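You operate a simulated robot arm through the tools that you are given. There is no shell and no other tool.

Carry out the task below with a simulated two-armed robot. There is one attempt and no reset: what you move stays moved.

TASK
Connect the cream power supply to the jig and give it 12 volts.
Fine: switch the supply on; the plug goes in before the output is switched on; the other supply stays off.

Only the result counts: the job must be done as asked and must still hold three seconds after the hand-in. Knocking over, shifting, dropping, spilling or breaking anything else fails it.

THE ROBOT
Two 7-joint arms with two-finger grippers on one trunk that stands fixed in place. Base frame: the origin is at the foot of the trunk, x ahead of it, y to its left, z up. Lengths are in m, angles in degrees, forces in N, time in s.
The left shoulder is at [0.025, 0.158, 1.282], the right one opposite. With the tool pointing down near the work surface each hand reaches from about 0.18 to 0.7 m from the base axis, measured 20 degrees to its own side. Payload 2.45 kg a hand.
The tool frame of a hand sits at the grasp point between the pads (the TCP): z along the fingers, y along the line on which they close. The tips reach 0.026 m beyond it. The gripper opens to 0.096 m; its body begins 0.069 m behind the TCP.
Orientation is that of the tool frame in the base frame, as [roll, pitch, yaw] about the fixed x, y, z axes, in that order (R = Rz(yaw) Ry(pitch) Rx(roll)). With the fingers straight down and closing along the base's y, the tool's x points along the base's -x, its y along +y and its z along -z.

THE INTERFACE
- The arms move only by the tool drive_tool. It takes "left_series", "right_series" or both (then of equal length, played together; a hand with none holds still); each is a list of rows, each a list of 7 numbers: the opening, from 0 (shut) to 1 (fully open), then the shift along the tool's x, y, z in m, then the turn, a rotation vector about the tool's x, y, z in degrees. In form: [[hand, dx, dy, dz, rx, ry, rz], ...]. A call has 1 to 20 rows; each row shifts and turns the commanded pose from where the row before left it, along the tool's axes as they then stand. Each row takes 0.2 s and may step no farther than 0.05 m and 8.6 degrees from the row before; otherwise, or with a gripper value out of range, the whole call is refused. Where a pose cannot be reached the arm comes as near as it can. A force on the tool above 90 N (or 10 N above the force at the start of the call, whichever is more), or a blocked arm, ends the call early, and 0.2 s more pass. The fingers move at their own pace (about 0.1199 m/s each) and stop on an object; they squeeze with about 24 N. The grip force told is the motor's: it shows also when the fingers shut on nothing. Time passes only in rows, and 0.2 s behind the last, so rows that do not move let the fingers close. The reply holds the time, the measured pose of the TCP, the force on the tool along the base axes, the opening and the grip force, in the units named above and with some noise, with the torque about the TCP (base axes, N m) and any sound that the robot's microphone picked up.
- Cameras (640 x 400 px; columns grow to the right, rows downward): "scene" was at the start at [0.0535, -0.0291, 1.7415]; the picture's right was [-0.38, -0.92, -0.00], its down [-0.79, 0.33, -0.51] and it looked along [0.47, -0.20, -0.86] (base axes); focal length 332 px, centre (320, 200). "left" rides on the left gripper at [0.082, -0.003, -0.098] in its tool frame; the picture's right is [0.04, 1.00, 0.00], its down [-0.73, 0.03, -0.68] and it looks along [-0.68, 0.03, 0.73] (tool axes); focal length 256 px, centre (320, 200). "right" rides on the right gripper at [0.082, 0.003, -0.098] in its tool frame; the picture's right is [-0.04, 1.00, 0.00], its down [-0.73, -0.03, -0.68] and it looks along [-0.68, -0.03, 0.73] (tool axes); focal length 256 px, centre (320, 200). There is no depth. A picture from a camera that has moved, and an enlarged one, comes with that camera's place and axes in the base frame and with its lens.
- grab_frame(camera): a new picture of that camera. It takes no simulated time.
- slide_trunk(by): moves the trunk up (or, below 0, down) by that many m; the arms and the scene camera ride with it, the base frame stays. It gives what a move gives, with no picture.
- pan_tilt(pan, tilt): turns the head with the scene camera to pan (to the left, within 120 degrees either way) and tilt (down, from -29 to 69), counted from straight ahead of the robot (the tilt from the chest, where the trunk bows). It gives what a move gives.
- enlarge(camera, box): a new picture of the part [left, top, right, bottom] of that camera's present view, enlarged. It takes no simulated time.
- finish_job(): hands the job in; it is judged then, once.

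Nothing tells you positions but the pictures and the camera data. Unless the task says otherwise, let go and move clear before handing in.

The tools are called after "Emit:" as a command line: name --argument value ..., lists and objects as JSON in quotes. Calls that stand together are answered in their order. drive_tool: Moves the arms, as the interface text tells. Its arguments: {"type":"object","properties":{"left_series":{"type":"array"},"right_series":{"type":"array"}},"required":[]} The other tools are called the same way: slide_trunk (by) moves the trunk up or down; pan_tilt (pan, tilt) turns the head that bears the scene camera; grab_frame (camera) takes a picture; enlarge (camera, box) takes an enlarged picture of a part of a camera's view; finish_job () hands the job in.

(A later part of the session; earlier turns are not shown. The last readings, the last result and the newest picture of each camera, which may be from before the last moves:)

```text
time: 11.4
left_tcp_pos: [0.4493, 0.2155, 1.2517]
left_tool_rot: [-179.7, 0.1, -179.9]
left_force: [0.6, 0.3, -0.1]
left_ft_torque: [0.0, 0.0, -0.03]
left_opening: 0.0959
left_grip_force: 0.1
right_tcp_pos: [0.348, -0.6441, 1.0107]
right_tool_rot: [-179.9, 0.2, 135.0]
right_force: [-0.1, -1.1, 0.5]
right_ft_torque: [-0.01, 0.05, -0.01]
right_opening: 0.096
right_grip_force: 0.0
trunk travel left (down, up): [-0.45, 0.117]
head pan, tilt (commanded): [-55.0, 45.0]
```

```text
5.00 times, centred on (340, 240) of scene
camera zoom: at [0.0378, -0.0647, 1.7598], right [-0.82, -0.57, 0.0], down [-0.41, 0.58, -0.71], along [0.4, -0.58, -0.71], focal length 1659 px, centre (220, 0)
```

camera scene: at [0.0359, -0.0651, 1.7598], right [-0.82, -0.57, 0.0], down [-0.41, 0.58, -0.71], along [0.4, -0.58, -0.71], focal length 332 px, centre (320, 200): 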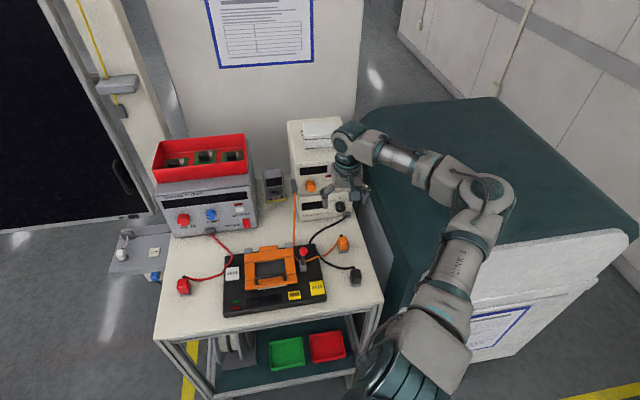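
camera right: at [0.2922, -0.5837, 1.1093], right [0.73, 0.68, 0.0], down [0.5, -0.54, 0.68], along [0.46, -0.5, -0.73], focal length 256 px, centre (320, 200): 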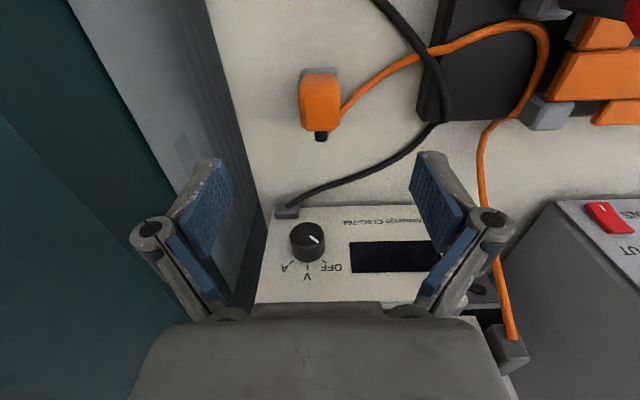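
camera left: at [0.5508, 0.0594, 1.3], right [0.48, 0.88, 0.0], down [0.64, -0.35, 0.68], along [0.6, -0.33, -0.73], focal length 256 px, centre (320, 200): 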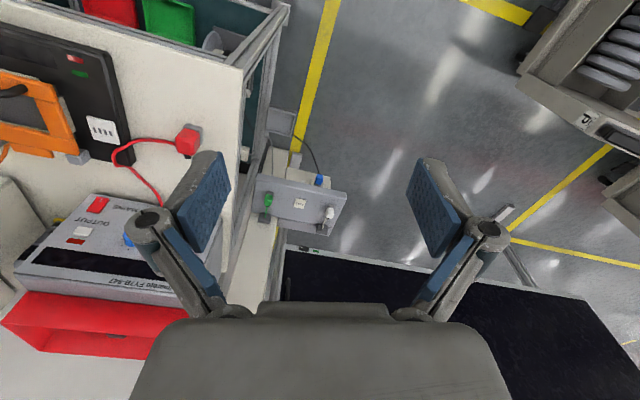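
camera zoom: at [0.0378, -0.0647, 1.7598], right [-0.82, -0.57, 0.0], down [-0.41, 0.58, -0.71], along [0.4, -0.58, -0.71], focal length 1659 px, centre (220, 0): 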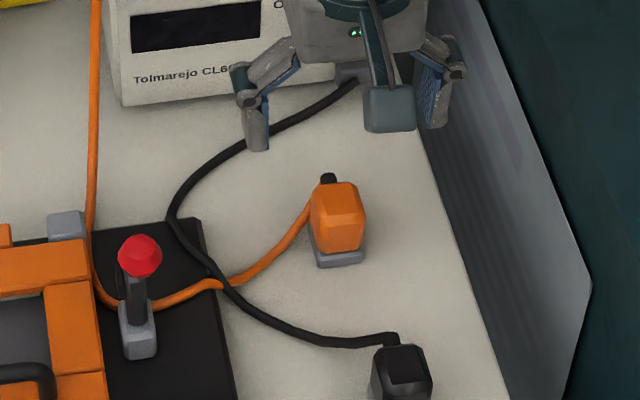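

The plug is centred under the hand. I'll lower to about z=0.917 and close on it.

Emit:
drive_tool --right_series '[[1, 0, 0, 0.04, 0, 0, 0], [1, 0, 0, 0.03, 0, 0, 0], [1, 0, 0, 0.02, 0, 0, 0], [1, 0, 0, 0.003, 0, 0, 0], [0.2, 0, 0, 0, 0, 0, 0], [0, 0, 0, 0, 0, 0, 0], [0, 0, 0, 0, 0, 0, 0]]'

Emit:
grab_frame --camera "right"

Emit:
enlarge --camera "scene" --box '[290, 200, 390, 280]'

```text
time: 13.0
left_tcp_pos: [0.4484, 0.212, 1.2526]
left_tool_rot: [-179.9, 0.2, -180.0]
left_force: [0.1, -0.4, 0.3]
left_ft_torque: [0.04, -0.01, 0.0]
left_opening: 0.0961
left_grip_force: 0.1
right_tcp_pos: [0.3473, -0.6473, 0.918]
right_tool_rot: [180.0, 0.2, 135.1]
right_force: [0.9, 1.5, 9.9]
right_ft_torque: [0.07, 0.04, 0.0]
right_opening: 0.0291
right_grip_force: 24.1
trunk travel left (down, up): [-0.45, 0.117]
head pan, tilt (commanded): [-55.0, 45.0]
```

```text
taken
camera right: at [0.2921, -0.5876, 1.0164], right [0.73, 0.68, 0.0], down [0.5, -0.54, 0.68], along [0.46, -0.5, -0.73], focal length 256 px, centre (320, 200)
```

right: 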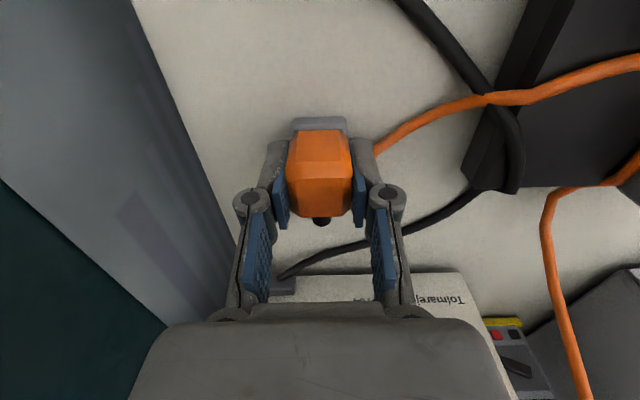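

```text
5.00 times, centred on (340, 240) of scene
camera zoom: at [0.0364, -0.0653, 1.76], right [-0.82, -0.57, 0.0], down [-0.41, 0.58, -0.71], along [0.4, -0.58, -0.71], focal length 1659 px, centre (220, 0)
```

zoom: 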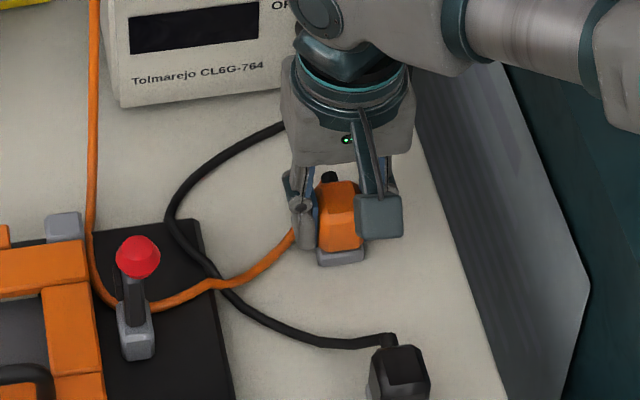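

The plug is gripped (opening 29 mm, 24 N). I'll lift it gently and check that only the orange plug and lead come up.

Emit:
drive_tool --right_series '[[0, 0, 0, -0.01, 0, 0, 0], [0, 0, 0, -0.02, 0, 0, 0], [0, 0, 0, -0.03, 0, 0, 0], [0, 0, 0, -0.03, 0, 0, 0]]'

Emit:
grab_frame --camera "right"

Emit:
enlarge --camera "scene" --box '[270, 180, 390, 290]'

```text
time: 14.0
left_tcp_pos: [0.4482, 0.2129, 1.2517]
left_tool_rot: [-179.8, 0.1, -179.8]
left_force: [-0.2, 0.4, -0.2]
left_ft_torque: [0.02, 0.0, -0.01]
left_opening: 0.096
left_grip_force: 0.1
right_tcp_pos: [0.3476, -0.6457, 1.006]
right_tool_rot: [-179.9, 0.1, 135.1]
right_force: [-0.8, -0.3, -0.9]
right_ft_torque: [0.01, 0.01, 0.01]
right_opening: 0.0287
right_grip_force: 24.0
trunk travel left (down, up): [-0.45, 0.117]
head pan, tilt (commanded): [-55.0, 45.0]
```

```text
taken
camera right: at [0.2913, -0.5859, 1.1055], right [0.73, 0.68, 0.0], down [0.5, -0.54, 0.68], along [0.46, -0.5, -0.73], focal length 256 px, centre (320, 200)
```

right: 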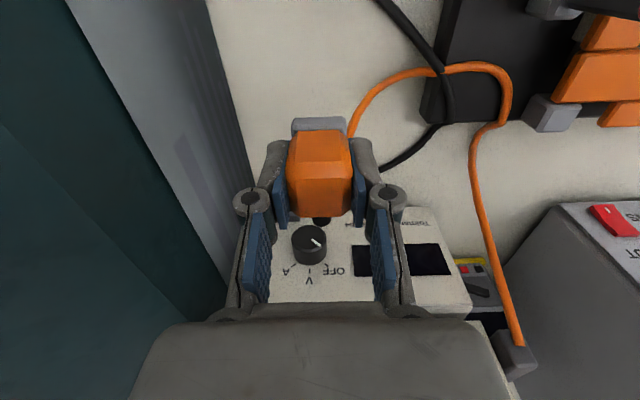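

```text
3.64 times, centred on (330, 235) of scene
camera zoom: at [0.0375, -0.0661, 1.7598], right [-0.82, -0.57, 0.0], down [-0.41, 0.58, -0.71], along [0.4, -0.58, -0.71], focal length 1206 px, centre (284, 73)
```

zoom: 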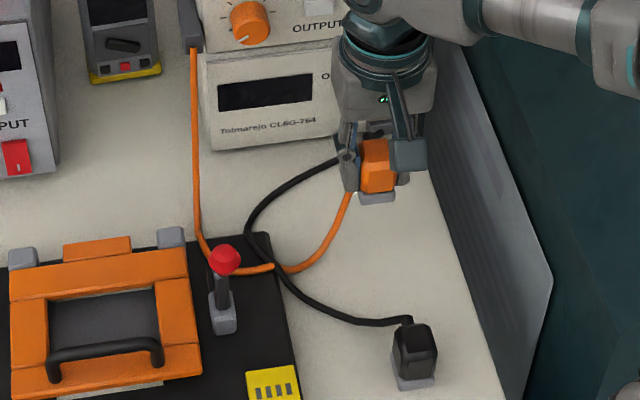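

The plug came up cleanly and the lead follows. The white socket can be reached by both supplies' leads (red can't reach yellow, black meter lead can't reach white), so I take white as the power inlet, at about (0.5595, -0.3627, 0.909). I'll raise and carry the plug above it.

Emit:
enlarge --camera "right" --box '[260, 100, 380, 240]'

Emit:
drive_tool --right_series '[[0, 0, 0, -0.03, 0, 0, 0], [0, 0, 0, -0.04, 0, 0, 0], [0, 0.006, 0.042, -0.01, 0, 0, 0], [0, 0.006, 0.042, -0.01, 0, 0, 0], [0, 0.006, 0.042, 0, 0, 0, 0], [0, 0.006, 0.042, 0, 0, 0, 0], [0, 0.006, 0.042, 0, 0, 0, 0], [0, 0.006, 0.042, 0, 0, 0, 0], [0, 0.006, 0.042, 0, 0, 0, 0], [0, 0.006, 0.042, 0, 0, 0, 0]]'

Emit:
grab_frame --camera "right"

Emit:
grab_frame --camera "scene"

```text
2.86 times, centred on (320, 170) of right
camera zoom: at [0.2913, -0.5859, 1.1055], right [0.73, 0.68, 0.0], down [0.5, -0.54, 0.68], along [0.46, -0.5, -0.73], focal length 731 px, centre (320, 286)
```

zoom: 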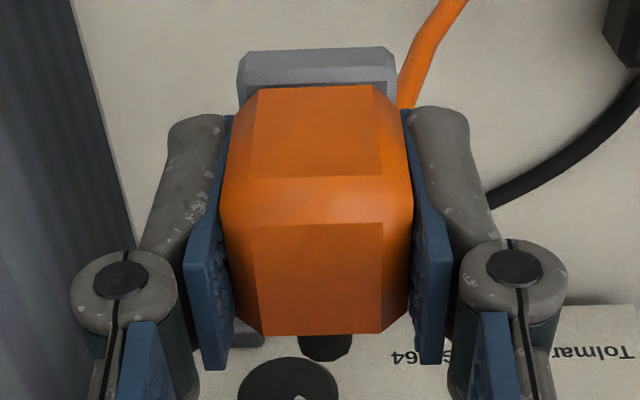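

```text
time: 16.2
left_tcp_pos: [0.4506, 0.2134, 1.2512]
left_tool_rot: [-179.9, 0.0, -180.0]
left_force: [-1.1, 0.6, 0.5]
left_ft_torque: [-0.05, -0.01, -0.01]
left_opening: 0.0962
left_grip_force: 0.0
right_tcp_pos: [0.5524, -0.373, 1.0975]
right_tool_rot: [-179.9, 0.1, 135.0]
right_force: [0.4, 0.2, -0.5]
right_ft_torque: [-0.01, -0.01, -0.02]
right_opening: 0.0291
right_grip_force: 24.0
trunk travel left (down, up): [-0.45, 0.117]
head pan, tilt (commanded): [-55.0, 45.0]
```

```text
taken
camera right: at [0.4964, -0.3132, 1.1965], right [0.74, 0.68, 0.0], down [0.5, -0.54, 0.68], along [0.46, -0.5, -0.73], focal length 256 px, centre (320, 200)
```

right: 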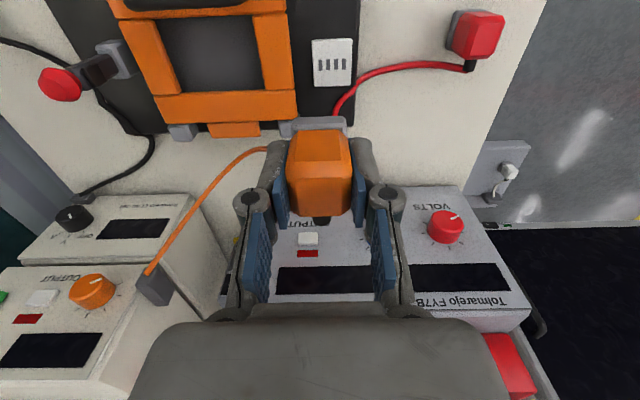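

```text
taken
camera scene: at [0.0422, -0.0638, 1.7597], right [-0.82, -0.57, 0.0], down [-0.41, 0.58, -0.71], along [0.4, -0.58, -0.71], focal length 332 px, centre (320, 200)
```

scene: 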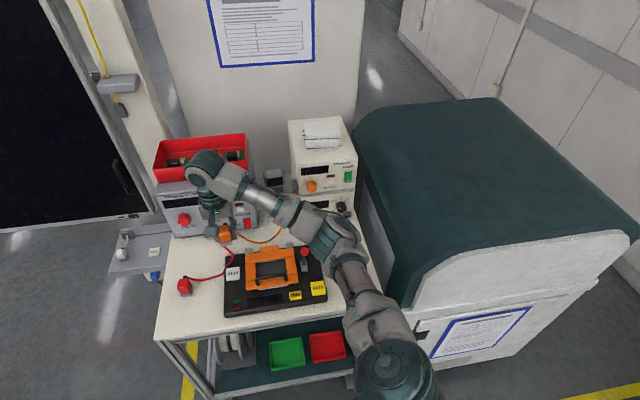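

Emit:
enlarge --camera "right" --box '[280, 20, 400, 140]'

Emit:
enlarge --camera "scene" --box '[150, 180, 350, 320]'

Emit:
enlarge --camera "scene" --box '[280, 110, 370, 220]'

```text
3.33 times, centred on (340, 80) of right
camera zoom: at [0.4964, -0.3132, 1.1965], right [0.74, 0.68, 0.0], down [0.5, -0.54, 0.68], along [0.46, -0.5, -0.73], focal length 853 px, centre (253, 600)
```

zoom: 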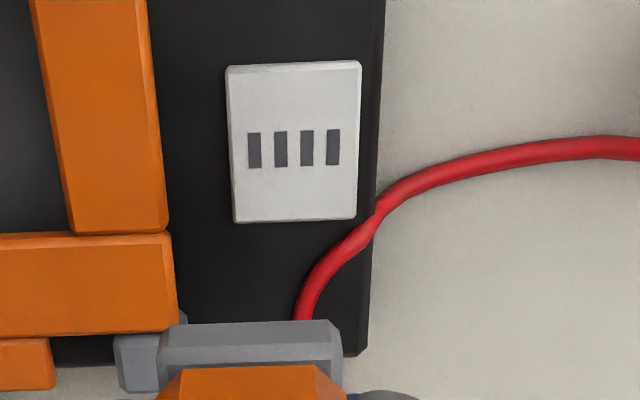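

```text
2.86 times, centred on (250, 250) of scene
camera zoom: at [0.0422, -0.0638, 1.7597], right [-0.82, -0.57, 0.0], down [-0.41, 0.58, -0.71], along [0.4, -0.58, -0.71], focal length 948 px, centre (520, 57)
```

zoom: 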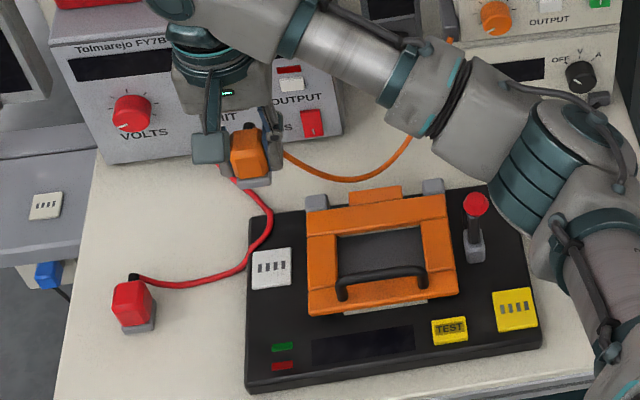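

```text
3.64 times, centred on (325, 165) of scene
camera zoom: at [0.0422, -0.0638, 1.7597], right [-0.82, -0.57, 0.0], down [-0.41, 0.58, -0.71], along [0.4, -0.58, -0.71], focal length 1206 px, centre (302, 327)
```

zoom: 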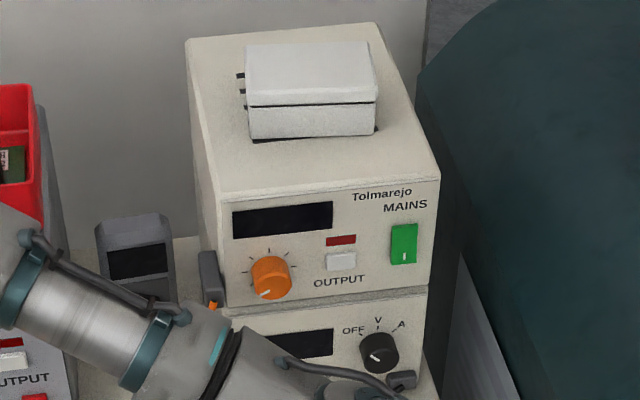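

The plug is over the jig; by the picture the white socket centre is about 4 mm/12 mm off in tool x/y. I'll correct and lower to about 5 cm above it, then recheck (also watching the elbow).

Emit:
drive_tool --right_series '[[0, 0.0045, 0.012, 0, 0, 0, 0], [0, 0, 0, 0.03, 0, 0, 0], [0, 0, 0, 0.03, 0, 0, 0], [0, 0, 0, 0.03, 0, 0, 0], [0, 0, 0, 0, 0, 0, 0]]'

Emit:
enlarge --camera "right" --box '[240, 30, 400, 150]'

Emit:
enlarge --camera "scene" --box '[150, 160, 390, 320]'

```text
time: 17.4
left_tcp_pos: [0.4487, 0.2114, 1.2504]
left_tool_rot: [-179.9, 0.2, -180.0]
left_force: [0.2, -0.5, -0.4]
left_ft_torque: [-0.02, 0.02, 0.0]
left_opening: 0.0959
left_grip_force: 0.1
right_tcp_pos: [0.5553, -0.3634, 1.0054]
right_tool_rot: [-180.0, 0.1, 135.0]
right_force: [0.3, -0.5, -0.2]
right_ft_torque: [-0.01, 0.0, -0.01]
right_opening: 0.0288
right_grip_force: 23.8
trunk travel left (down, up): [-0.45, 0.117]
head pan, tilt (commanded): [-55.0, 45.0]
```

```text
3.33 times, centred on (320, 90) of right
camera zoom: at [0.5002, -0.3032, 1.1047], right [0.73, 0.68, 0.0], down [0.5, -0.54, 0.68], along [0.46, -0.5, -0.73], focal length 853 px, centre (320, 567)
```

zoom: 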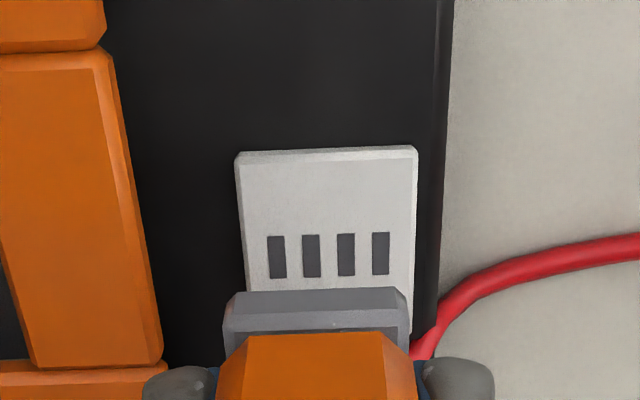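

```text
2.50 times, centred on (270, 240) of scene
camera zoom: at [0.0402, -0.0658, 1.7597], right [-0.82, -0.57, 0.0], down [-0.41, 0.58, -0.7], along [0.4, -0.58, -0.71], focal length 829 px, centre (445, 100)
```

zoom: 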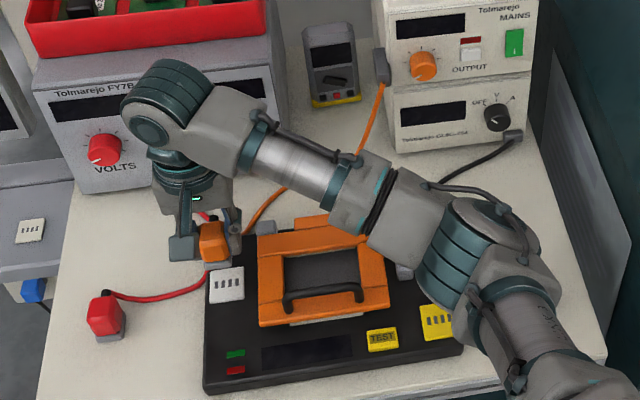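

Aligned to within ~2 mm. I'll nudge left 2 mm, lower to just above the socket, and check again.

Emit:
drive_tool --right_series '[[0, 0, 0.002, 0.01, 0, 0, 0], [0, 0, 0, 0.02, 0, 0, 0], [0, 0, 0, 0.01, 0, 0, 0], [0, 0, 0, 0, 0, 0, 0]]'

Emit:
enlarge --camera "right" --box '[240, 60, 400, 180]'

Emit:
enlarge --camera "scene" --box '[190, 210, 270, 290]'

Emit:
enlarge --camera "left" --box '[0, 0, 240, 200]'

```text
time: 18.4
left_tcp_pos: [0.4488, 0.2124, 1.2527]
left_tool_rot: [-179.9, 0.1, -179.9]
left_force: [-0.1, -0.5, 0.6]
left_ft_torque: [-0.01, 0.02, 0.02]
left_opening: 0.0962
left_grip_force: 0.0
right_tcp_pos: [0.556, -0.3622, 0.965]
right_tool_rot: [-179.9, 0.0, 135.0]
right_force: [-0.4, -0.9, -0.4]
right_ft_torque: [0.0, 0.01, 0.0]
right_opening: 0.0293
right_grip_force: 24.1
trunk travel left (down, up): [-0.45, 0.117]
head pan, tilt (commanded): [-55.0, 45.0]
```

```text
3.33 times, centred on (320, 120) of right
camera zoom: at [0.5013, -0.3019, 1.0645], right [0.73, 0.68, 0.0], down [0.5, -0.54, 0.68], along [0.46, -0.5, -0.73], focal length 853 px, centre (320, 467)
```

zoom: 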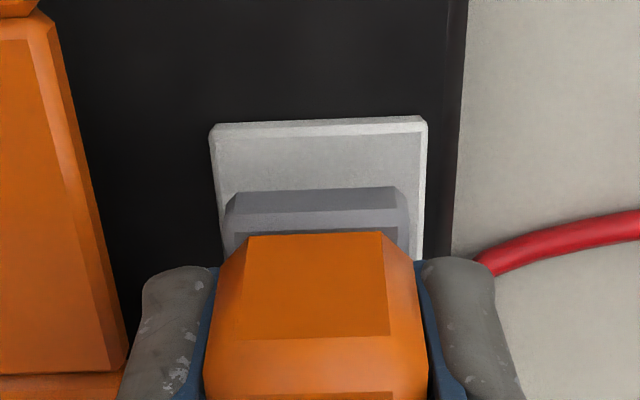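

```text
5.00 times, centred on (230, 250) of scene
camera zoom: at [0.0399, -0.0655, 1.7597], right [-0.82, -0.57, 0.0], down [-0.41, 0.58, -0.71], along [0.4, -0.58, -0.71], focal length 1659 px, centre (770, -50)
```

zoom: 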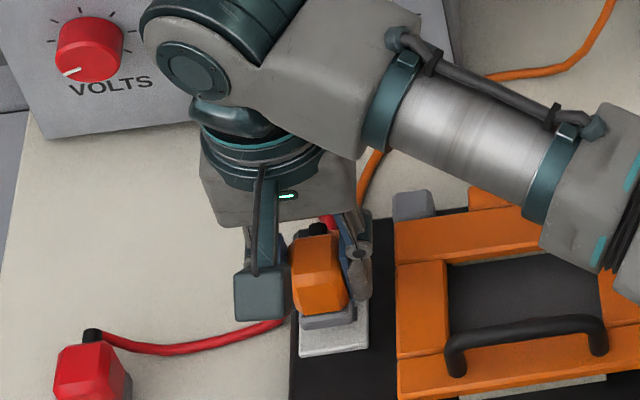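

```text
2.00 times, centred on (120, 100) of left
camera zoom: at [0.3668, 0.2082, 1.3493], right [-0.04, 1.0, 0.0], down [0.73, 0.03, 0.68], along [0.68, 0.03, -0.73], focal length 512 px, centre (720, 400)
```

zoom: 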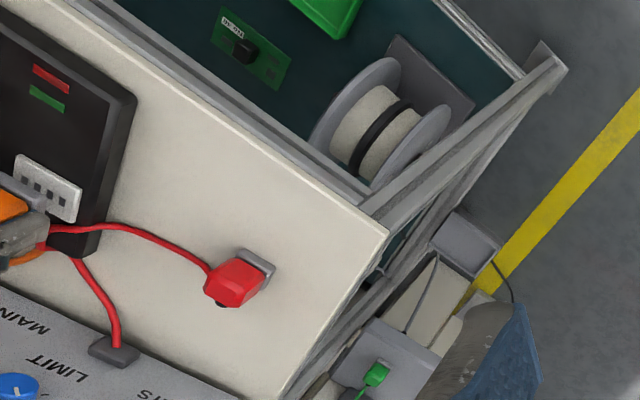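

The collar sits squarely over the white plate. I'll push it down slowly in small steps and watch the force.

Emit:
drive_tool --right_series '[[0, -0.001, 0, 0.005, 0, 0, 0], [0, 0, 0, 0.005, 0, 0, 0], [0, 0, 0, 0.004, 0, 0, 0], [0, 0, 0, 0.003, 0, 0, 0], [0, 0, 0, 0.002, 0, 0, 0]]'

Emit:
enlarge --camera "right" --box '[240, 60, 400, 180]'

Emit:
enlarge --camera "scene" --box '[190, 210, 270, 290]'

```text
time: 19.6
left_tcp_pos: [0.4487, 0.213, 1.2516]
left_tool_rot: [-179.9, 0.1, -179.9]
left_force: [0.5, -0.3, -0.5]
left_ft_torque: [0.01, 0.03, -0.02]
left_opening: 0.0962
left_grip_force: 0.1
right_tcp_pos: [0.5578, -0.3646, 0.9484]
right_tool_rot: [179.9, 0.2, 134.9]
right_force: [2.1, -1.3, 6.7]
right_ft_torque: [-0.03, -0.08, 0.01]
right_opening: 0.0292
right_grip_force: 23.9
trunk travel left (down, up): [-0.45, 0.117]
head pan, tilt (commanded): [-55.0, 45.0]
```

```text
3.33 times, centred on (320, 120) of right
camera zoom: at [0.5023, -0.3032, 1.0469], right [0.73, 0.68, 0.0], down [0.5, -0.54, 0.68], along [0.46, -0.5, -0.73], focal length 853 px, centre (320, 467)
```

zoom: 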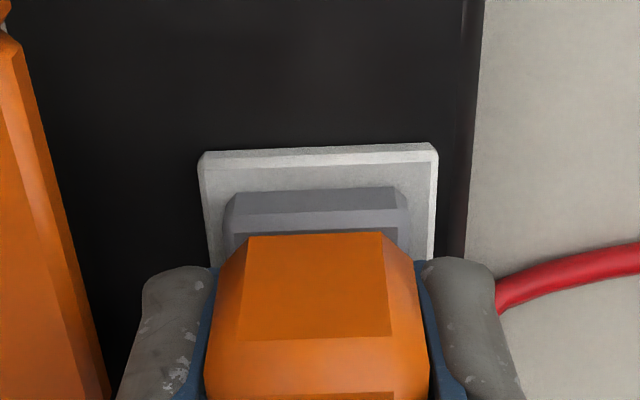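

```text
5.00 times, centred on (230, 250) of scene
camera zoom: at [0.0388, -0.0646, 1.7599], right [-0.82, -0.57, 0.0], down [-0.41, 0.58, -0.71], along [0.4, -0.58, -0.71], focal length 1659 px, centre (770, -50)
```

zoom: 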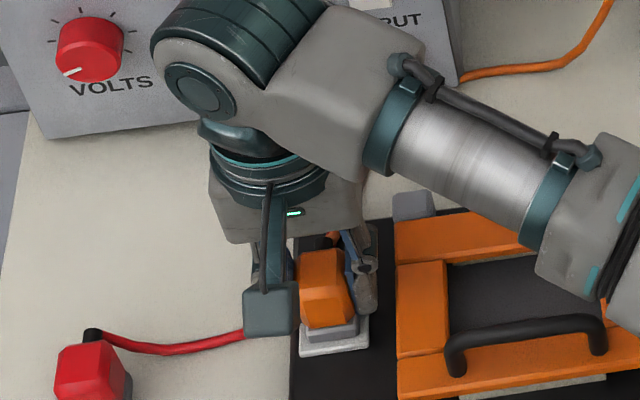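

Contact at TCP z≈0.948 with ~7 N. I'll press a little more to see whether the pins enter.

Emit:
drive_tool --right_series '[[0, 0, 0, 0.002, 0, 0, 0], [0, 0, 0, 0.002, 0, 0, 0], [0, 0, 0, 0.002, 0, 0, 0], [0, 0, 0, 0.002, 0, 0, 0]]'

Emit:
enlarge --camera "right" --box '[240, 60, 400, 180]'

```text
time: 20.6
left_tcp_pos: [0.4447, 0.2145, 1.2523]
left_tool_rot: [-179.8, 0.1, -180.0]
left_force: [0.0, -0.1, 0.3]
left_ft_torque: [0.0, -0.04, 0.01]
left_opening: 0.0962
left_grip_force: 0.0
right_tcp_pos: [0.5554, -0.3616, 0.9413]
right_tool_rot: [179.9, 0.3, 135.0]
right_force: [0.2, -2.8, 31.1]
right_ft_torque: [-0.09, 0.06, 0.02]
right_opening: 0.0298
right_grip_force: 23.6
trunk travel left (down, up): [-0.45, 0.117]
head pan, tilt (commanded): [-55.0, 45.0]
```

```text
3.33 times, centred on (320, 120) of right
camera zoom: at [0.5004, -0.3013, 1.0405], right [0.73, 0.68, 0.0], down [0.5, -0.54, 0.68], along [0.46, -0.5, -0.73], focal length 853 px, centre (320, 467)
```

zoom: 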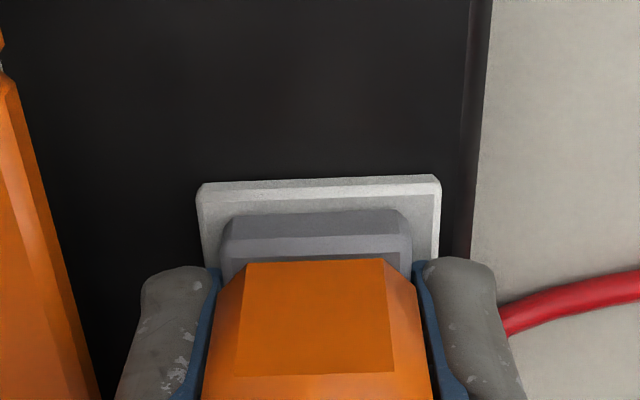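

No click: the plug slid up in the grip and the collar rests on the plate rather than entering. I'll relax the pressure and look from other angles.

Emit:
drive_tool --right_series '[[0, 0, 0, -0.003, 0, 0, 0], [0, 0, 0, -0.003, 0, 0, 0], [0, 0, 0, 0, 0, 0, 0]]'

Emit:
enlarge --camera "scene" --box '[205, 235, 255, 275]'

Emit:
enlarge --camera "right" --box '[240, 60, 400, 180]'

Emit:
enlarge --camera "left" --box '[0, 60, 80, 140]'

```text
time: 21.4
left_tcp_pos: [0.4484, 0.2116, 1.2504]
left_tool_rot: [-179.9, 0.0, -179.8]
left_force: [0.9, 0.0, -0.7]
left_ft_torque: [0.01, -0.03, 0.0]
left_opening: 0.0962
left_grip_force: 0.0
right_tcp_pos: [0.5578, -0.3624, 0.9422]
right_tool_rot: [-179.8, 0.0, 135.1]
right_force: [0.4, 0.7, -0.5]
right_ft_torque: [0.01, -0.02, 0.0]
right_opening: 0.0292
right_grip_force: 23.8
trunk travel left (down, up): [-0.45, 0.117]
head pan, tilt (commanded): [-55.0, 45.0]
```

```text
10.00 times, centred on (230, 255) of scene
camera zoom: at [0.0404, -0.066, 1.7595], right [-0.82, -0.57, 0.0], down [-0.41, 0.58, -0.7], along [0.4, -0.58, -0.71], focal length 3318 px, centre (1220, -350)
```

zoom: 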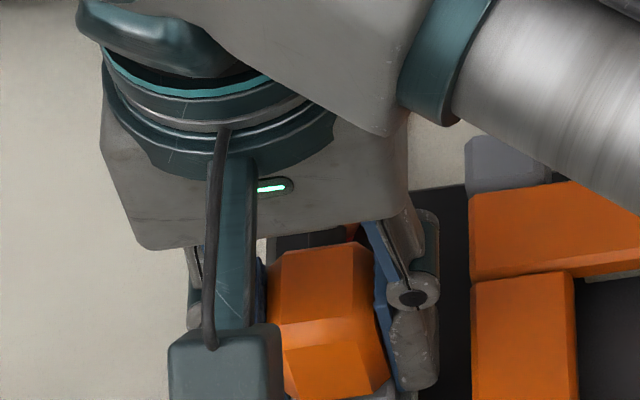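

```text
3.33 times, centred on (320, 120) of right
camera zoom: at [0.5023, -0.3032, 1.0424], right [0.73, 0.68, 0.0], down [0.5, -0.54, 0.68], along [0.46, -0.5, -0.73], focal length 853 px, centre (320, 467)
```

zoom: 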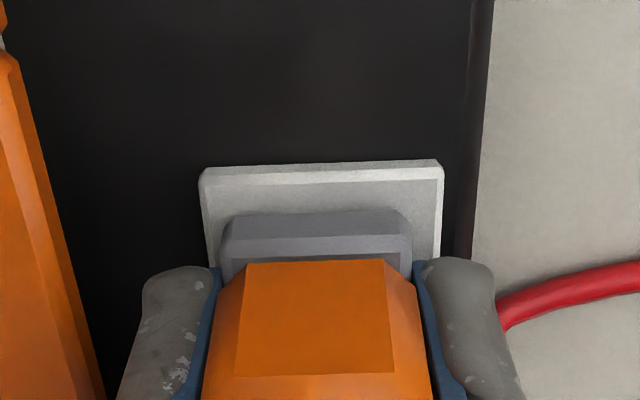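

```text
5.00 times, centred on (40, 100) of left
camera zoom: at [0.3673, 0.2078, 1.349], right [-0.04, 1.0, 0.0], down [0.73, 0.03, 0.68], along [0.68, 0.03, -0.73], focal length 1280 px, centre (1720, 700)
```

zoom: 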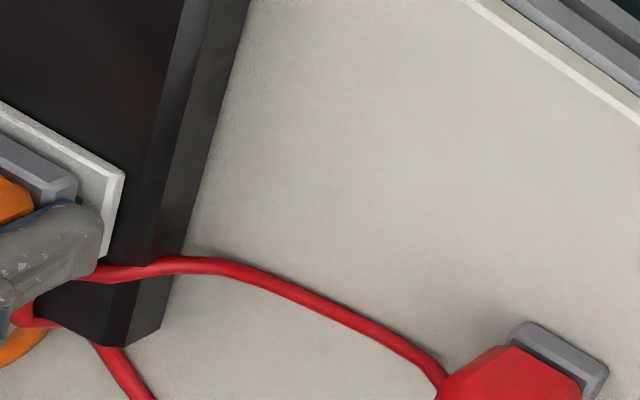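

The collar seems ~1.3 mm too far right relative to the plate. Before retrying I'd like to know whether there are pins below the collar; I'll measure the bench height from the bench corner and compare.

Emit:
enlarge --camera "scene" --box '[140, 270, 220, 350]'

Emit:
enlarge --camera "left" --box '[80, 60, 200, 160]'

Emit:
enlarge --camera "scene" --box '[165, 260, 215, 310]'

```text
5.00 times, centred on (180, 310) of scene
camera zoom: at [0.0404, -0.066, 1.7595], right [-0.82, -0.57, 0.0], down [-0.41, 0.58, -0.7], along [0.4, -0.58, -0.71], focal length 1659 px, centre (1020, -350)
```

zoom: 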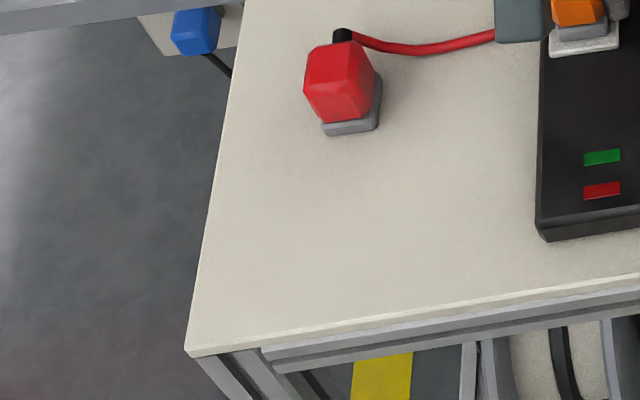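

```text
4.00 times, centred on (140, 110) of left
camera zoom: at [0.3673, 0.2078, 1.349], right [-0.04, 1.0, 0.0], down [0.73, 0.03, 0.68], along [0.68, 0.03, -0.73], focal length 1024 px, centre (1040, 560)
```

zoom: 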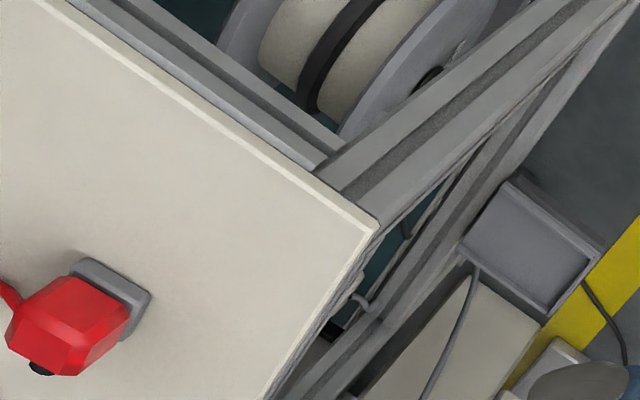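

```text
8.00 times, centred on (190, 285) of scene
camera zoom: at [0.0404, -0.066, 1.7595], right [-0.82, -0.57, 0.0], down [-0.41, 0.58, -0.7], along [0.4, -0.58, -0.71], focal length 2654 px, centre (1360, -480)
```

zoom: 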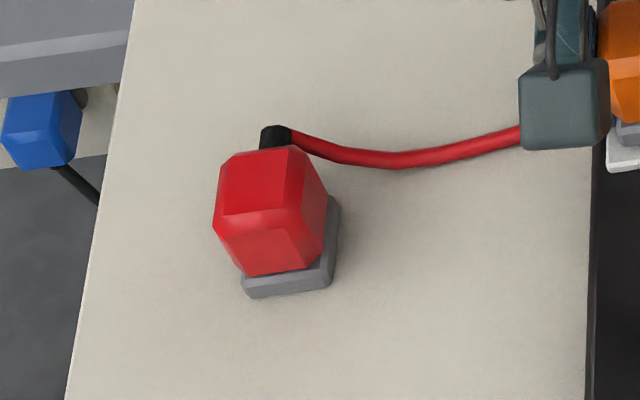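

The plug bottom seems flat with no visible pins, so alignment is what matters. I'll lift slightly, shift 1.3 mm to the left, and press again gently.

Emit:
drive_tool --right_series '[[0, 0, 0.0013, -0.002, 0, 0, 0], [0, 0, 0, 0, 0, 0, 0], [0, 0, 0, 0.003, 0, 0, 0], [0, 0, 0, 0.002, 0, 0, 0], [0, 0, 0, 0.002, 0, 0, 0]]'

Emit:
enlarge --camera "right" --box '[260, 70, 380, 160]'

```text
time: 22.6
left_tcp_pos: [0.447, 0.2122, 1.253]
left_tool_rot: [-179.9, 0.1, -179.9]
left_force: [0.1, 0.1, -0.5]
left_ft_torque: [-0.02, 0.03, 0.01]
left_opening: 0.0964
left_grip_force: 0.0
right_tcp_pos: [0.5593, -0.3632, 0.942]
right_tool_rot: [179.9, 0.2, 135.1]
right_force: [1.8, -2.1, 8.4]
right_ft_torque: [-0.11, -0.04, -0.02]
right_opening: 0.0289
right_grip_force: 24.1
trunk travel left (down, up): [-0.45, 0.117]
head pan, tilt (commanded): [-55.0, 45.0]
```

```text
4.44 times, centred on (320, 115) of right
camera zoom: at [0.503, -0.3021, 1.0406], right [0.73, 0.68, 0.0], down [0.5, -0.54, 0.68], along [0.46, -0.5, -0.73], focal length 1138 px, centre (320, 578)
```

zoom: 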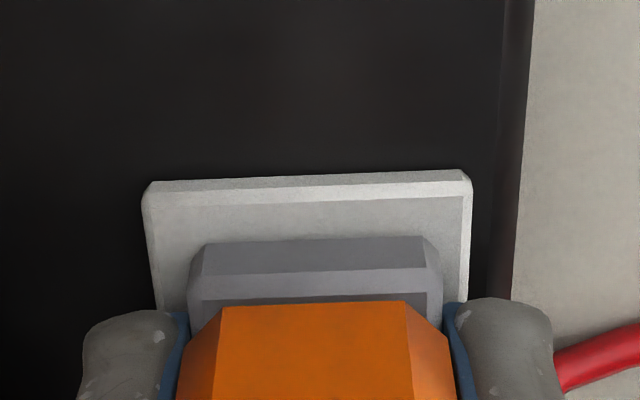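

The collar is well centred now but there's still no click. I'll lift the plug and look at its underside with the left hand's camera to learn how it has to be oriented.

Emit:
drive_tool --left_series '[[1, 0, 0, 0, 0, 0, 7.5], [1, 0, 0, 0, 0, 0, 7.5], [1, 0, 0, 0, 0, 0, 7.5], [1, 0, 0, 0, 0, 0, 7.5], [1, 0, 0, 0, 0, 0, 7.5], [1, 0, 0, 0, 0, 0, 7.5], [1, 0, 0, 0, 0, 0, 7.5], [1, 0, 0, 0, 0, 0, 7.5]]' --right_series '[[0, 0, 0, -0.005, 0, 0, 0], [0, 0, 0, -0.01, 0, 0, 0], [0, 0, 0, -0.03, 0, 0, 0], [0, 0, 0, -0.045, 0, 0, 0], [0, 0, 0, -0.05, 0, 0, 0], [0, 0, 0, -0.05, 0, 0, 0], [0, 0, 0, -0.05, 0, 0, 0], [0, 0.022, -0.032, 0, 0, 0, 0]]'

Emit:
grab_frame --camera "left"

Emit:
grab_frame --camera "scene"

```text
time: 24.4
left_tcp_pos: [0.4255, 0.1938, 1.2504]
left_tool_rot: [179.9, 0.2, 120.0]
left_force: [-0.3, -1.2, -0.1]
left_ft_torque: [0.05, 0.01, -0.02]
left_opening: 0.0961
left_grip_force: 0.1
left hand out of reach, approached as far as the arm can: row 8
right_tcp_pos: [0.5176, -0.3709, 1.1802]
right_tool_rot: [179.9, 0.2, 135.0]
right_force: [-0.1, -0.2, -0.4]
right_ft_torque: [-0.01, -0.01, 0.02]
right_opening: 0.0291
right_grip_force: 24.5
trunk travel left (down, up): [-0.45, 0.117]
head pan, tilt (commanded): [-55.0, 45.0]
```

```text
taken
camera left: at [0.3809, 0.2639, 1.3478], right [0.84, 0.54, 0.0], down [0.39, -0.62, 0.68], along [0.37, -0.57, -0.73], focal length 256 px, centre (320, 200)
```

left: 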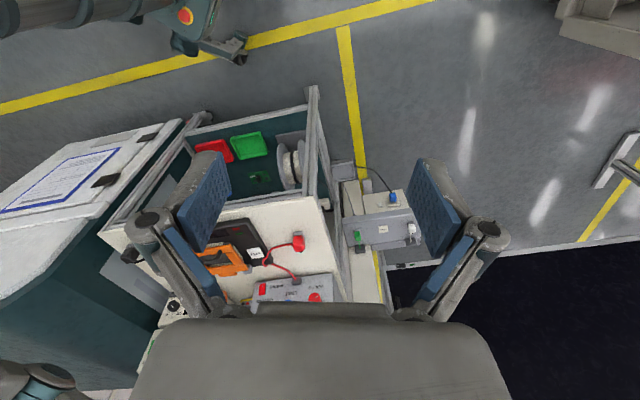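

```text
taken
camera scene: at [0.0358, -0.0661, 1.7598], right [-0.82, -0.57, 0.0], down [-0.41, 0.58, -0.71], along [0.4, -0.58, -0.71], focal length 332 px, centre (320, 200)
```

scene: 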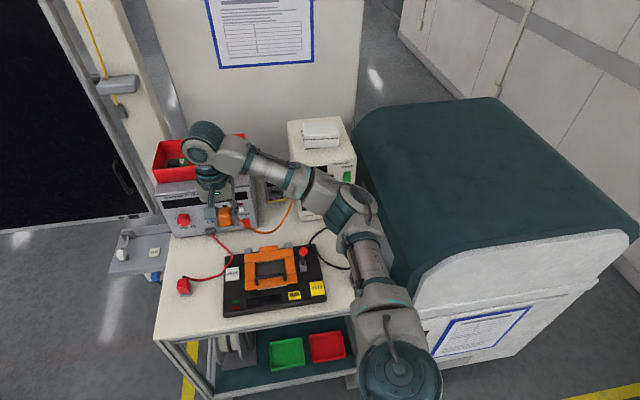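

Emit:
drive_tool --left_series '[[1, 0, 0, 0, 0, -8, 0], [1, 0, 0, 0, 0, -8, 0], [1, 0, 0, 0, 0, -8, 0], [1, 0, 0, 0, 0, -8, 0], [1, 0, 0, 0, 0, -8, 0], [1, 0, 0, 0, 0, -8, 0], [1, 0, 0, 0, 0, -8, 0], [1, 0, 0, 0, 0, -8, 0], [1, 0, 0, 0, 0, -8, 0], [1, 0, 0, 0, 0, -8, 0]]' --right_series '[[0, 0, 0, -0.02, 0, 0, 0], [0, 0, 0, -0.02, 0, 0, 0], [0, 0, 0, 0, 0, 0, 0], [0, 0, 0, 0, 0, 0, 0], [0, 0, 0, 0, 0, 0, 0], [0, 0, 0, 0, 0, 0, 0], [0, 0, 0, 0, 0, 0, 0], [0, 0, 0, 0, 0, 0, 0], [0, 0, 0, 0, 0, 0, 0], [0, 0, 0, 0, 0, 0, 0]]'

Emit:
grab_frame --camera "left"

```text
time: 26.6
left_tcp_pos: [0.4349, 0.1792, 1.2494]
left_tool_rot: [-173.4, 37.9, 127.4]
left_force: [-0.1, -0.4, -0.1]
left_ft_torque: [0.02, 0.03, -0.04]
left_opening: 0.0962
left_grip_force: 0.0
left hand out of reach, approached as far as the arm can: row 2, 3, 4, 5, 6, 7, 8, 9, 10
right_tcp_pos: [0.5197, -0.3674, 1.221]
right_tool_rot: [180.0, 0.2, 135.0]
right_force: [0.1, 0.3, -0.1]
right_ft_torque: [0.0, 0.02, -0.01]
right_opening: 0.0292
right_grip_force: 24.0
trunk travel left (down, up): [-0.45, 0.117]
head pan, tilt (commanded): [-55.0, 45.0]
```

```text
taken
camera left: at [0.3658, 0.2841, 1.2767], right [0.81, 0.57, -0.12], down [0.19, -0.07, 0.98], along [0.55, -0.82, -0.16], focal length 256 px, centre (320, 200)
```

left: 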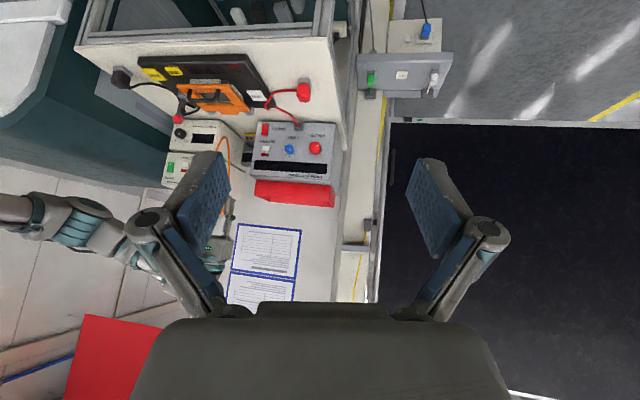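

Emit:
drive_tool --left_series '[[1, 0.0207, -0.0224, 0.0359, 0, 0, 0], [1, 0.0207, -0.0224, 0.0359, 0, 0, 0], [1, 0.0207, -0.0224, 0.0359, 0, 0, 0]]'

```text
time: 27.4
left_tcp_pos: [0.3808, 0.1198, 1.1328]
left_tool_rot: [-173.5, 37.6, 127.3]
left_force: [-0.1, -0.5, -0.1]
left_ft_torque: [-0.02, 0.02, 0.05]
left_opening: 0.0959
left_grip_force: 0.0
right_tcp_pos: [0.5214, -0.3705, 1.22]
right_tool_rot: [-180.0, 0.1, 135.0]
right_force: [-0.4, 0.0, -0.5]
right_ft_torque: [0.03, -0.01, -0.02]
right_opening: 0.0292
right_grip_force: 24.2
trunk travel left (down, up): [-0.45, 0.117]
head pan, tilt (commanded): [-55.0, 45.0]
```

Emit:
drive_tool --left_series '[[1, 0, 0, 0, 0, -8, 0], [1, 0, 0, 0, 0, -8, 0], [1, 0, 0, 0, 0, -8, 0], [1, 0, 0, 0, 0, -8, 0], [1, 0, 0, 0, 0, -8, 0]]'

Emit:
grab_frame --camera "left"

Emit:
grab_frame --camera "scene"

```text
time: 28.6
left_tcp_pos: [0.3807, 0.1212, 1.1324]
left_tool_rot: [-156.8, 76.9, 146.2]
left_force: [-0.4, 0.2, -0.7]
left_ft_torque: [0.01, -0.02, -0.01]
left_opening: 0.0961
left_grip_force: 0.0
right_tcp_pos: [0.5204, -0.3693, 1.2183]
right_tool_rot: [180.0, 0.1, 135.0]
right_force: [0.0, 0.6, -0.6]
right_ft_torque: [-0.01, 0.02, -0.03]
right_opening: 0.0293
right_grip_force: 24.7
trunk travel left (down, up): [-0.45, 0.117]
head pan, tilt (commanded): [-55.0, 45.0]
```

```text
taken
camera left: at [0.3111, 0.2111, 1.0741], right [0.82, 0.55, -0.13], down [-0.19, 0.49, 0.85], along [0.53, -0.68, 0.51], focal length 256 px, centre (320, 200)
```

left: 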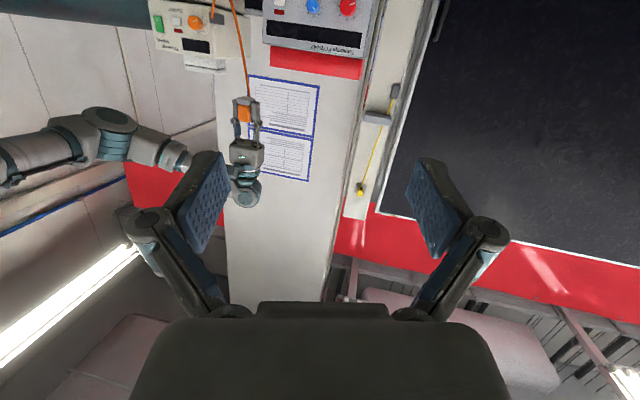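

```text
taken
camera scene: at [0.0377, -0.0651, 1.7598], right [-0.82, -0.57, 0.0], down [-0.41, 0.58, -0.71], along [0.4, -0.58, -0.71], focal length 332 px, centre (320, 200)
```

scene: 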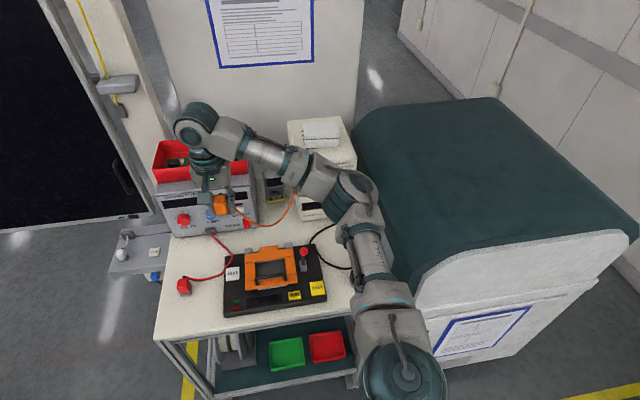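

Emit:
enlarge --camera "left" --box '[225, 80, 275, 140]'

```text
6.67 times, centred on (250, 110) of left
camera zoom: at [0.3111, 0.2111, 1.0741], right [0.82, 0.55, -0.13], down [-0.19, 0.49, 0.85], along [0.53, -0.68, 0.51], focal length 1707 px, centre (787, 800)
```

zoom: 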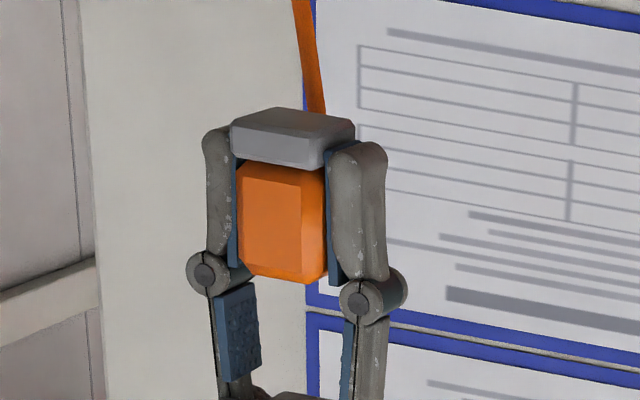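

The plug has a plain collar with no protruding pins. I'll lower the left camera to see its underside face-on.

Emit:
drive_tool --left_series '[[1, 0.045, 0, 0, 0, 0, 0], [1, 0.045, 0, 0, 0, 0, 0], [1, 0.045, 0, 0, 0, 0, 0], [1, 0.045, 0, 0, 0, 0, 0], [1, 0.03, 0, 0.02, 0, 0, 0]]'

Emit:
grab_frame --camera "left"

```text
time: 29.8
left_tcp_pos: [0.3519, 0.1318, 0.925]
left_tool_rot: [-156.6, 77.0, 146.2]
left_force: [0.0, 0.2, 0.3]
left_ft_torque: [0.03, 0.0, -0.01]
left_opening: 0.0962
left_grip_force: 0.1
right_tcp_pos: [0.5203, -0.369, 1.2208]
right_tool_rot: [-179.8, 0.1, 135.0]
right_force: [-0.5, 0.9, -0.3]
right_ft_torque: [0.05, 0.02, 0.01]
right_opening: 0.029
right_grip_force: 23.6
trunk travel left (down, up): [-0.45, 0.117]
head pan, tilt (commanded): [-55.0, 45.0]
```

```text
taken
camera left: at [0.283, 0.2212, 0.8658], right [0.82, 0.55, -0.13], down [-0.19, 0.49, 0.85], along [0.53, -0.68, 0.51], focal length 256 px, centre (320, 200)
```

left: 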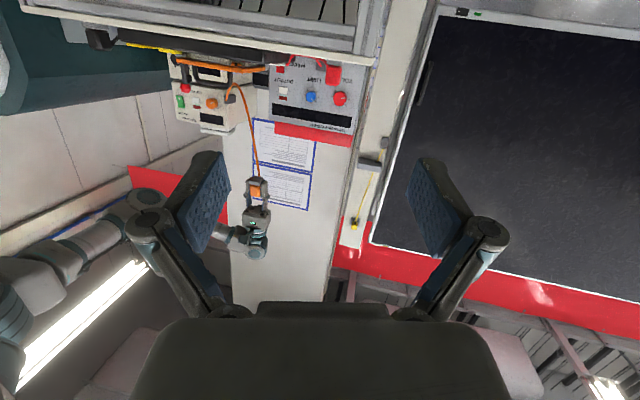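

Emit:
enlarge --camera "left" --box '[235, 165, 280, 210]'

Emit:
enlarge --camera "left" --box '[100, 20, 380, 160]'

```text
8.89 times, centred on (258, 188) of left
camera zoom: at [0.283, 0.2212, 0.8658], right [0.82, 0.55, -0.13], down [-0.19, 0.49, 0.85], along [0.53, -0.68, 0.51], focal length 2276 px, centre (876, 311)
```

zoom: 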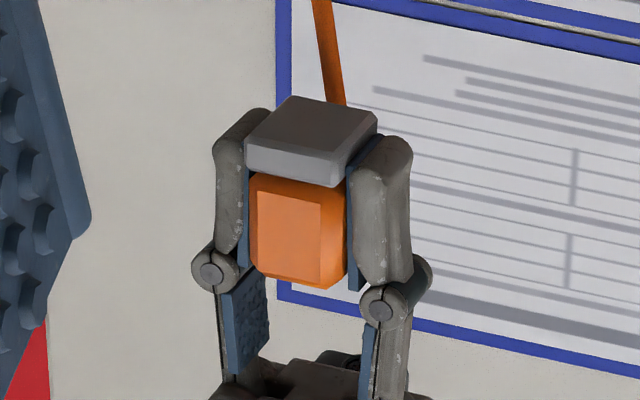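

```text
2.29 times, centred on (240, 90) of left
camera zoom: at [0.283, 0.2212, 0.8658], right [0.82, 0.55, -0.13], down [-0.19, 0.49, 0.85], along [0.53, -0.68, 0.51], focal length 585 px, centre (503, 451)
```

zoom: 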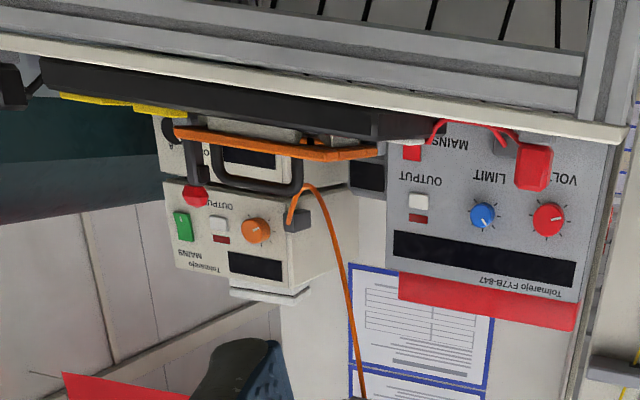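

The underside is plain and unmarked, so connection depends on position. I'll bring the plug back over the white socket and do a gentle contact with small sideways adjustments, watching for it to drop or click.

Emit:
drive_tool --right_series '[[0, -0.022, 0.032, 0, 0, 0, 0], [0, 0, 0, 0.05, 0, 0, 0], [0, 0, 0, 0.05, 0, 0, 0], [0, 0, 0, 0.05, 0, 0, 0], [0, 0, 0, 0.05, 0, 0, 0], [0, 0, 0, 0.05, 0, 0, 0], [0, 0, 0, 0.015, 0, 0, 0], [0, 0, 0, 0, 0, 0, 0]]'

Emit:
enlarge --camera "right" --box '[260, 70, 380, 160]'

```text
time: 31.6
left_tcp_pos: [0.3521, 0.1308, 0.9258]
left_tool_rot: [-156.6, 76.9, 146.1]
left_force: [-0.3, 0.4, 0.0]
left_ft_torque: [0.0, -0.02, -0.01]
left_opening: 0.0959
left_grip_force: 0.0
right_tcp_pos: [0.5579, -0.3631, 0.9555]
right_tool_rot: [180.0, 0.1, 135.0]
right_force: [-1.1, 0.2, -0.7]
right_ft_torque: [0.01, 0.02, -0.01]
right_opening: 0.0292
right_grip_force: 24.1
trunk travel left (down, up): [-0.45, 0.117]
head pan, tilt (commanded): [-55.0, 45.0]
```

```text
4.44 times, centred on (320, 115) of right
camera zoom: at [0.5017, -0.3028, 1.0541], right [0.73, 0.68, 0.0], down [0.5, -0.54, 0.68], along [0.46, -0.5, -0.73], focal length 1138 px, centre (320, 578)
```

zoom: 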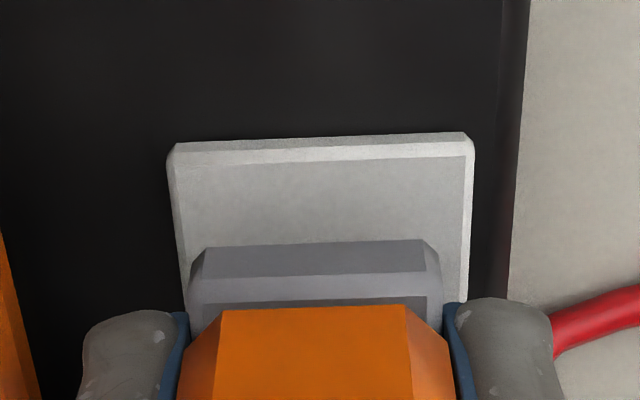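

I'll lower to light contact and slide a few millimetres fore and aft, feeling for a drop.

Emit:
drive_tool --right_series '[[0, 0, 0.0005, 0.008, 0, 0, 0], [0, 0, 0, 0.005, 0, 0, 0], [0, 0, 0, 0.003, 0, 0, 0], [0, 0.001, 0, 0, 0, 0, 0], [0, 0.001, 0, 0, 0, 0, 0], [0, 0.001, 0, 0, 0, 0, 0]]'

Emit:
enlarge --camera "right" --box '[260, 70, 380, 160]'

```text
time: 33.0
left_tcp_pos: [0.3503, 0.1305, 0.9271]
left_tool_rot: [-156.9, 76.9, 145.8]
left_force: [0.2, -0.3, 0.6]
left_ft_torque: [-0.02, -0.01, -0.01]
left_opening: 0.0959
left_grip_force: 0.0
right_tcp_pos: [0.5586, -0.3621, 0.9416]
right_tool_rot: [179.8, 0.4, 134.8]
right_force: [10.7, -13.8, 26.2]
right_ft_torque: [-0.34, -0.22, -0.02]
right_opening: 0.0291
right_grip_force: 23.9
trunk travel left (down, up): [-0.45, 0.117]
head pan, tilt (commanded): [-55.0, 45.0]
heard: snap
```

```text
4.44 times, centred on (320, 115) of right
camera zoom: at [0.5017, -0.3022, 1.0403], right [0.74, 0.68, 0.0], down [0.49, -0.54, 0.68], along [0.47, -0.5, -0.73], focal length 1138 px, centre (320, 578)
```

zoom: 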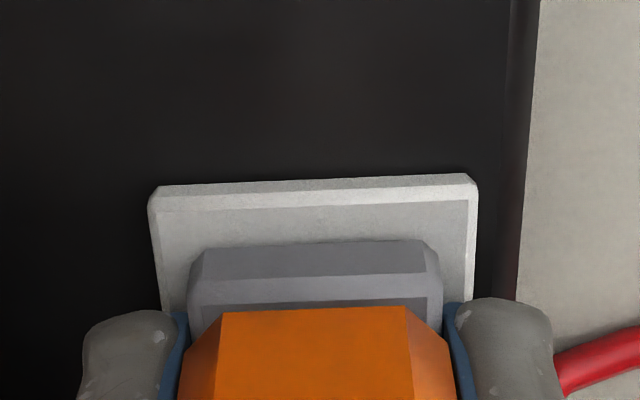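

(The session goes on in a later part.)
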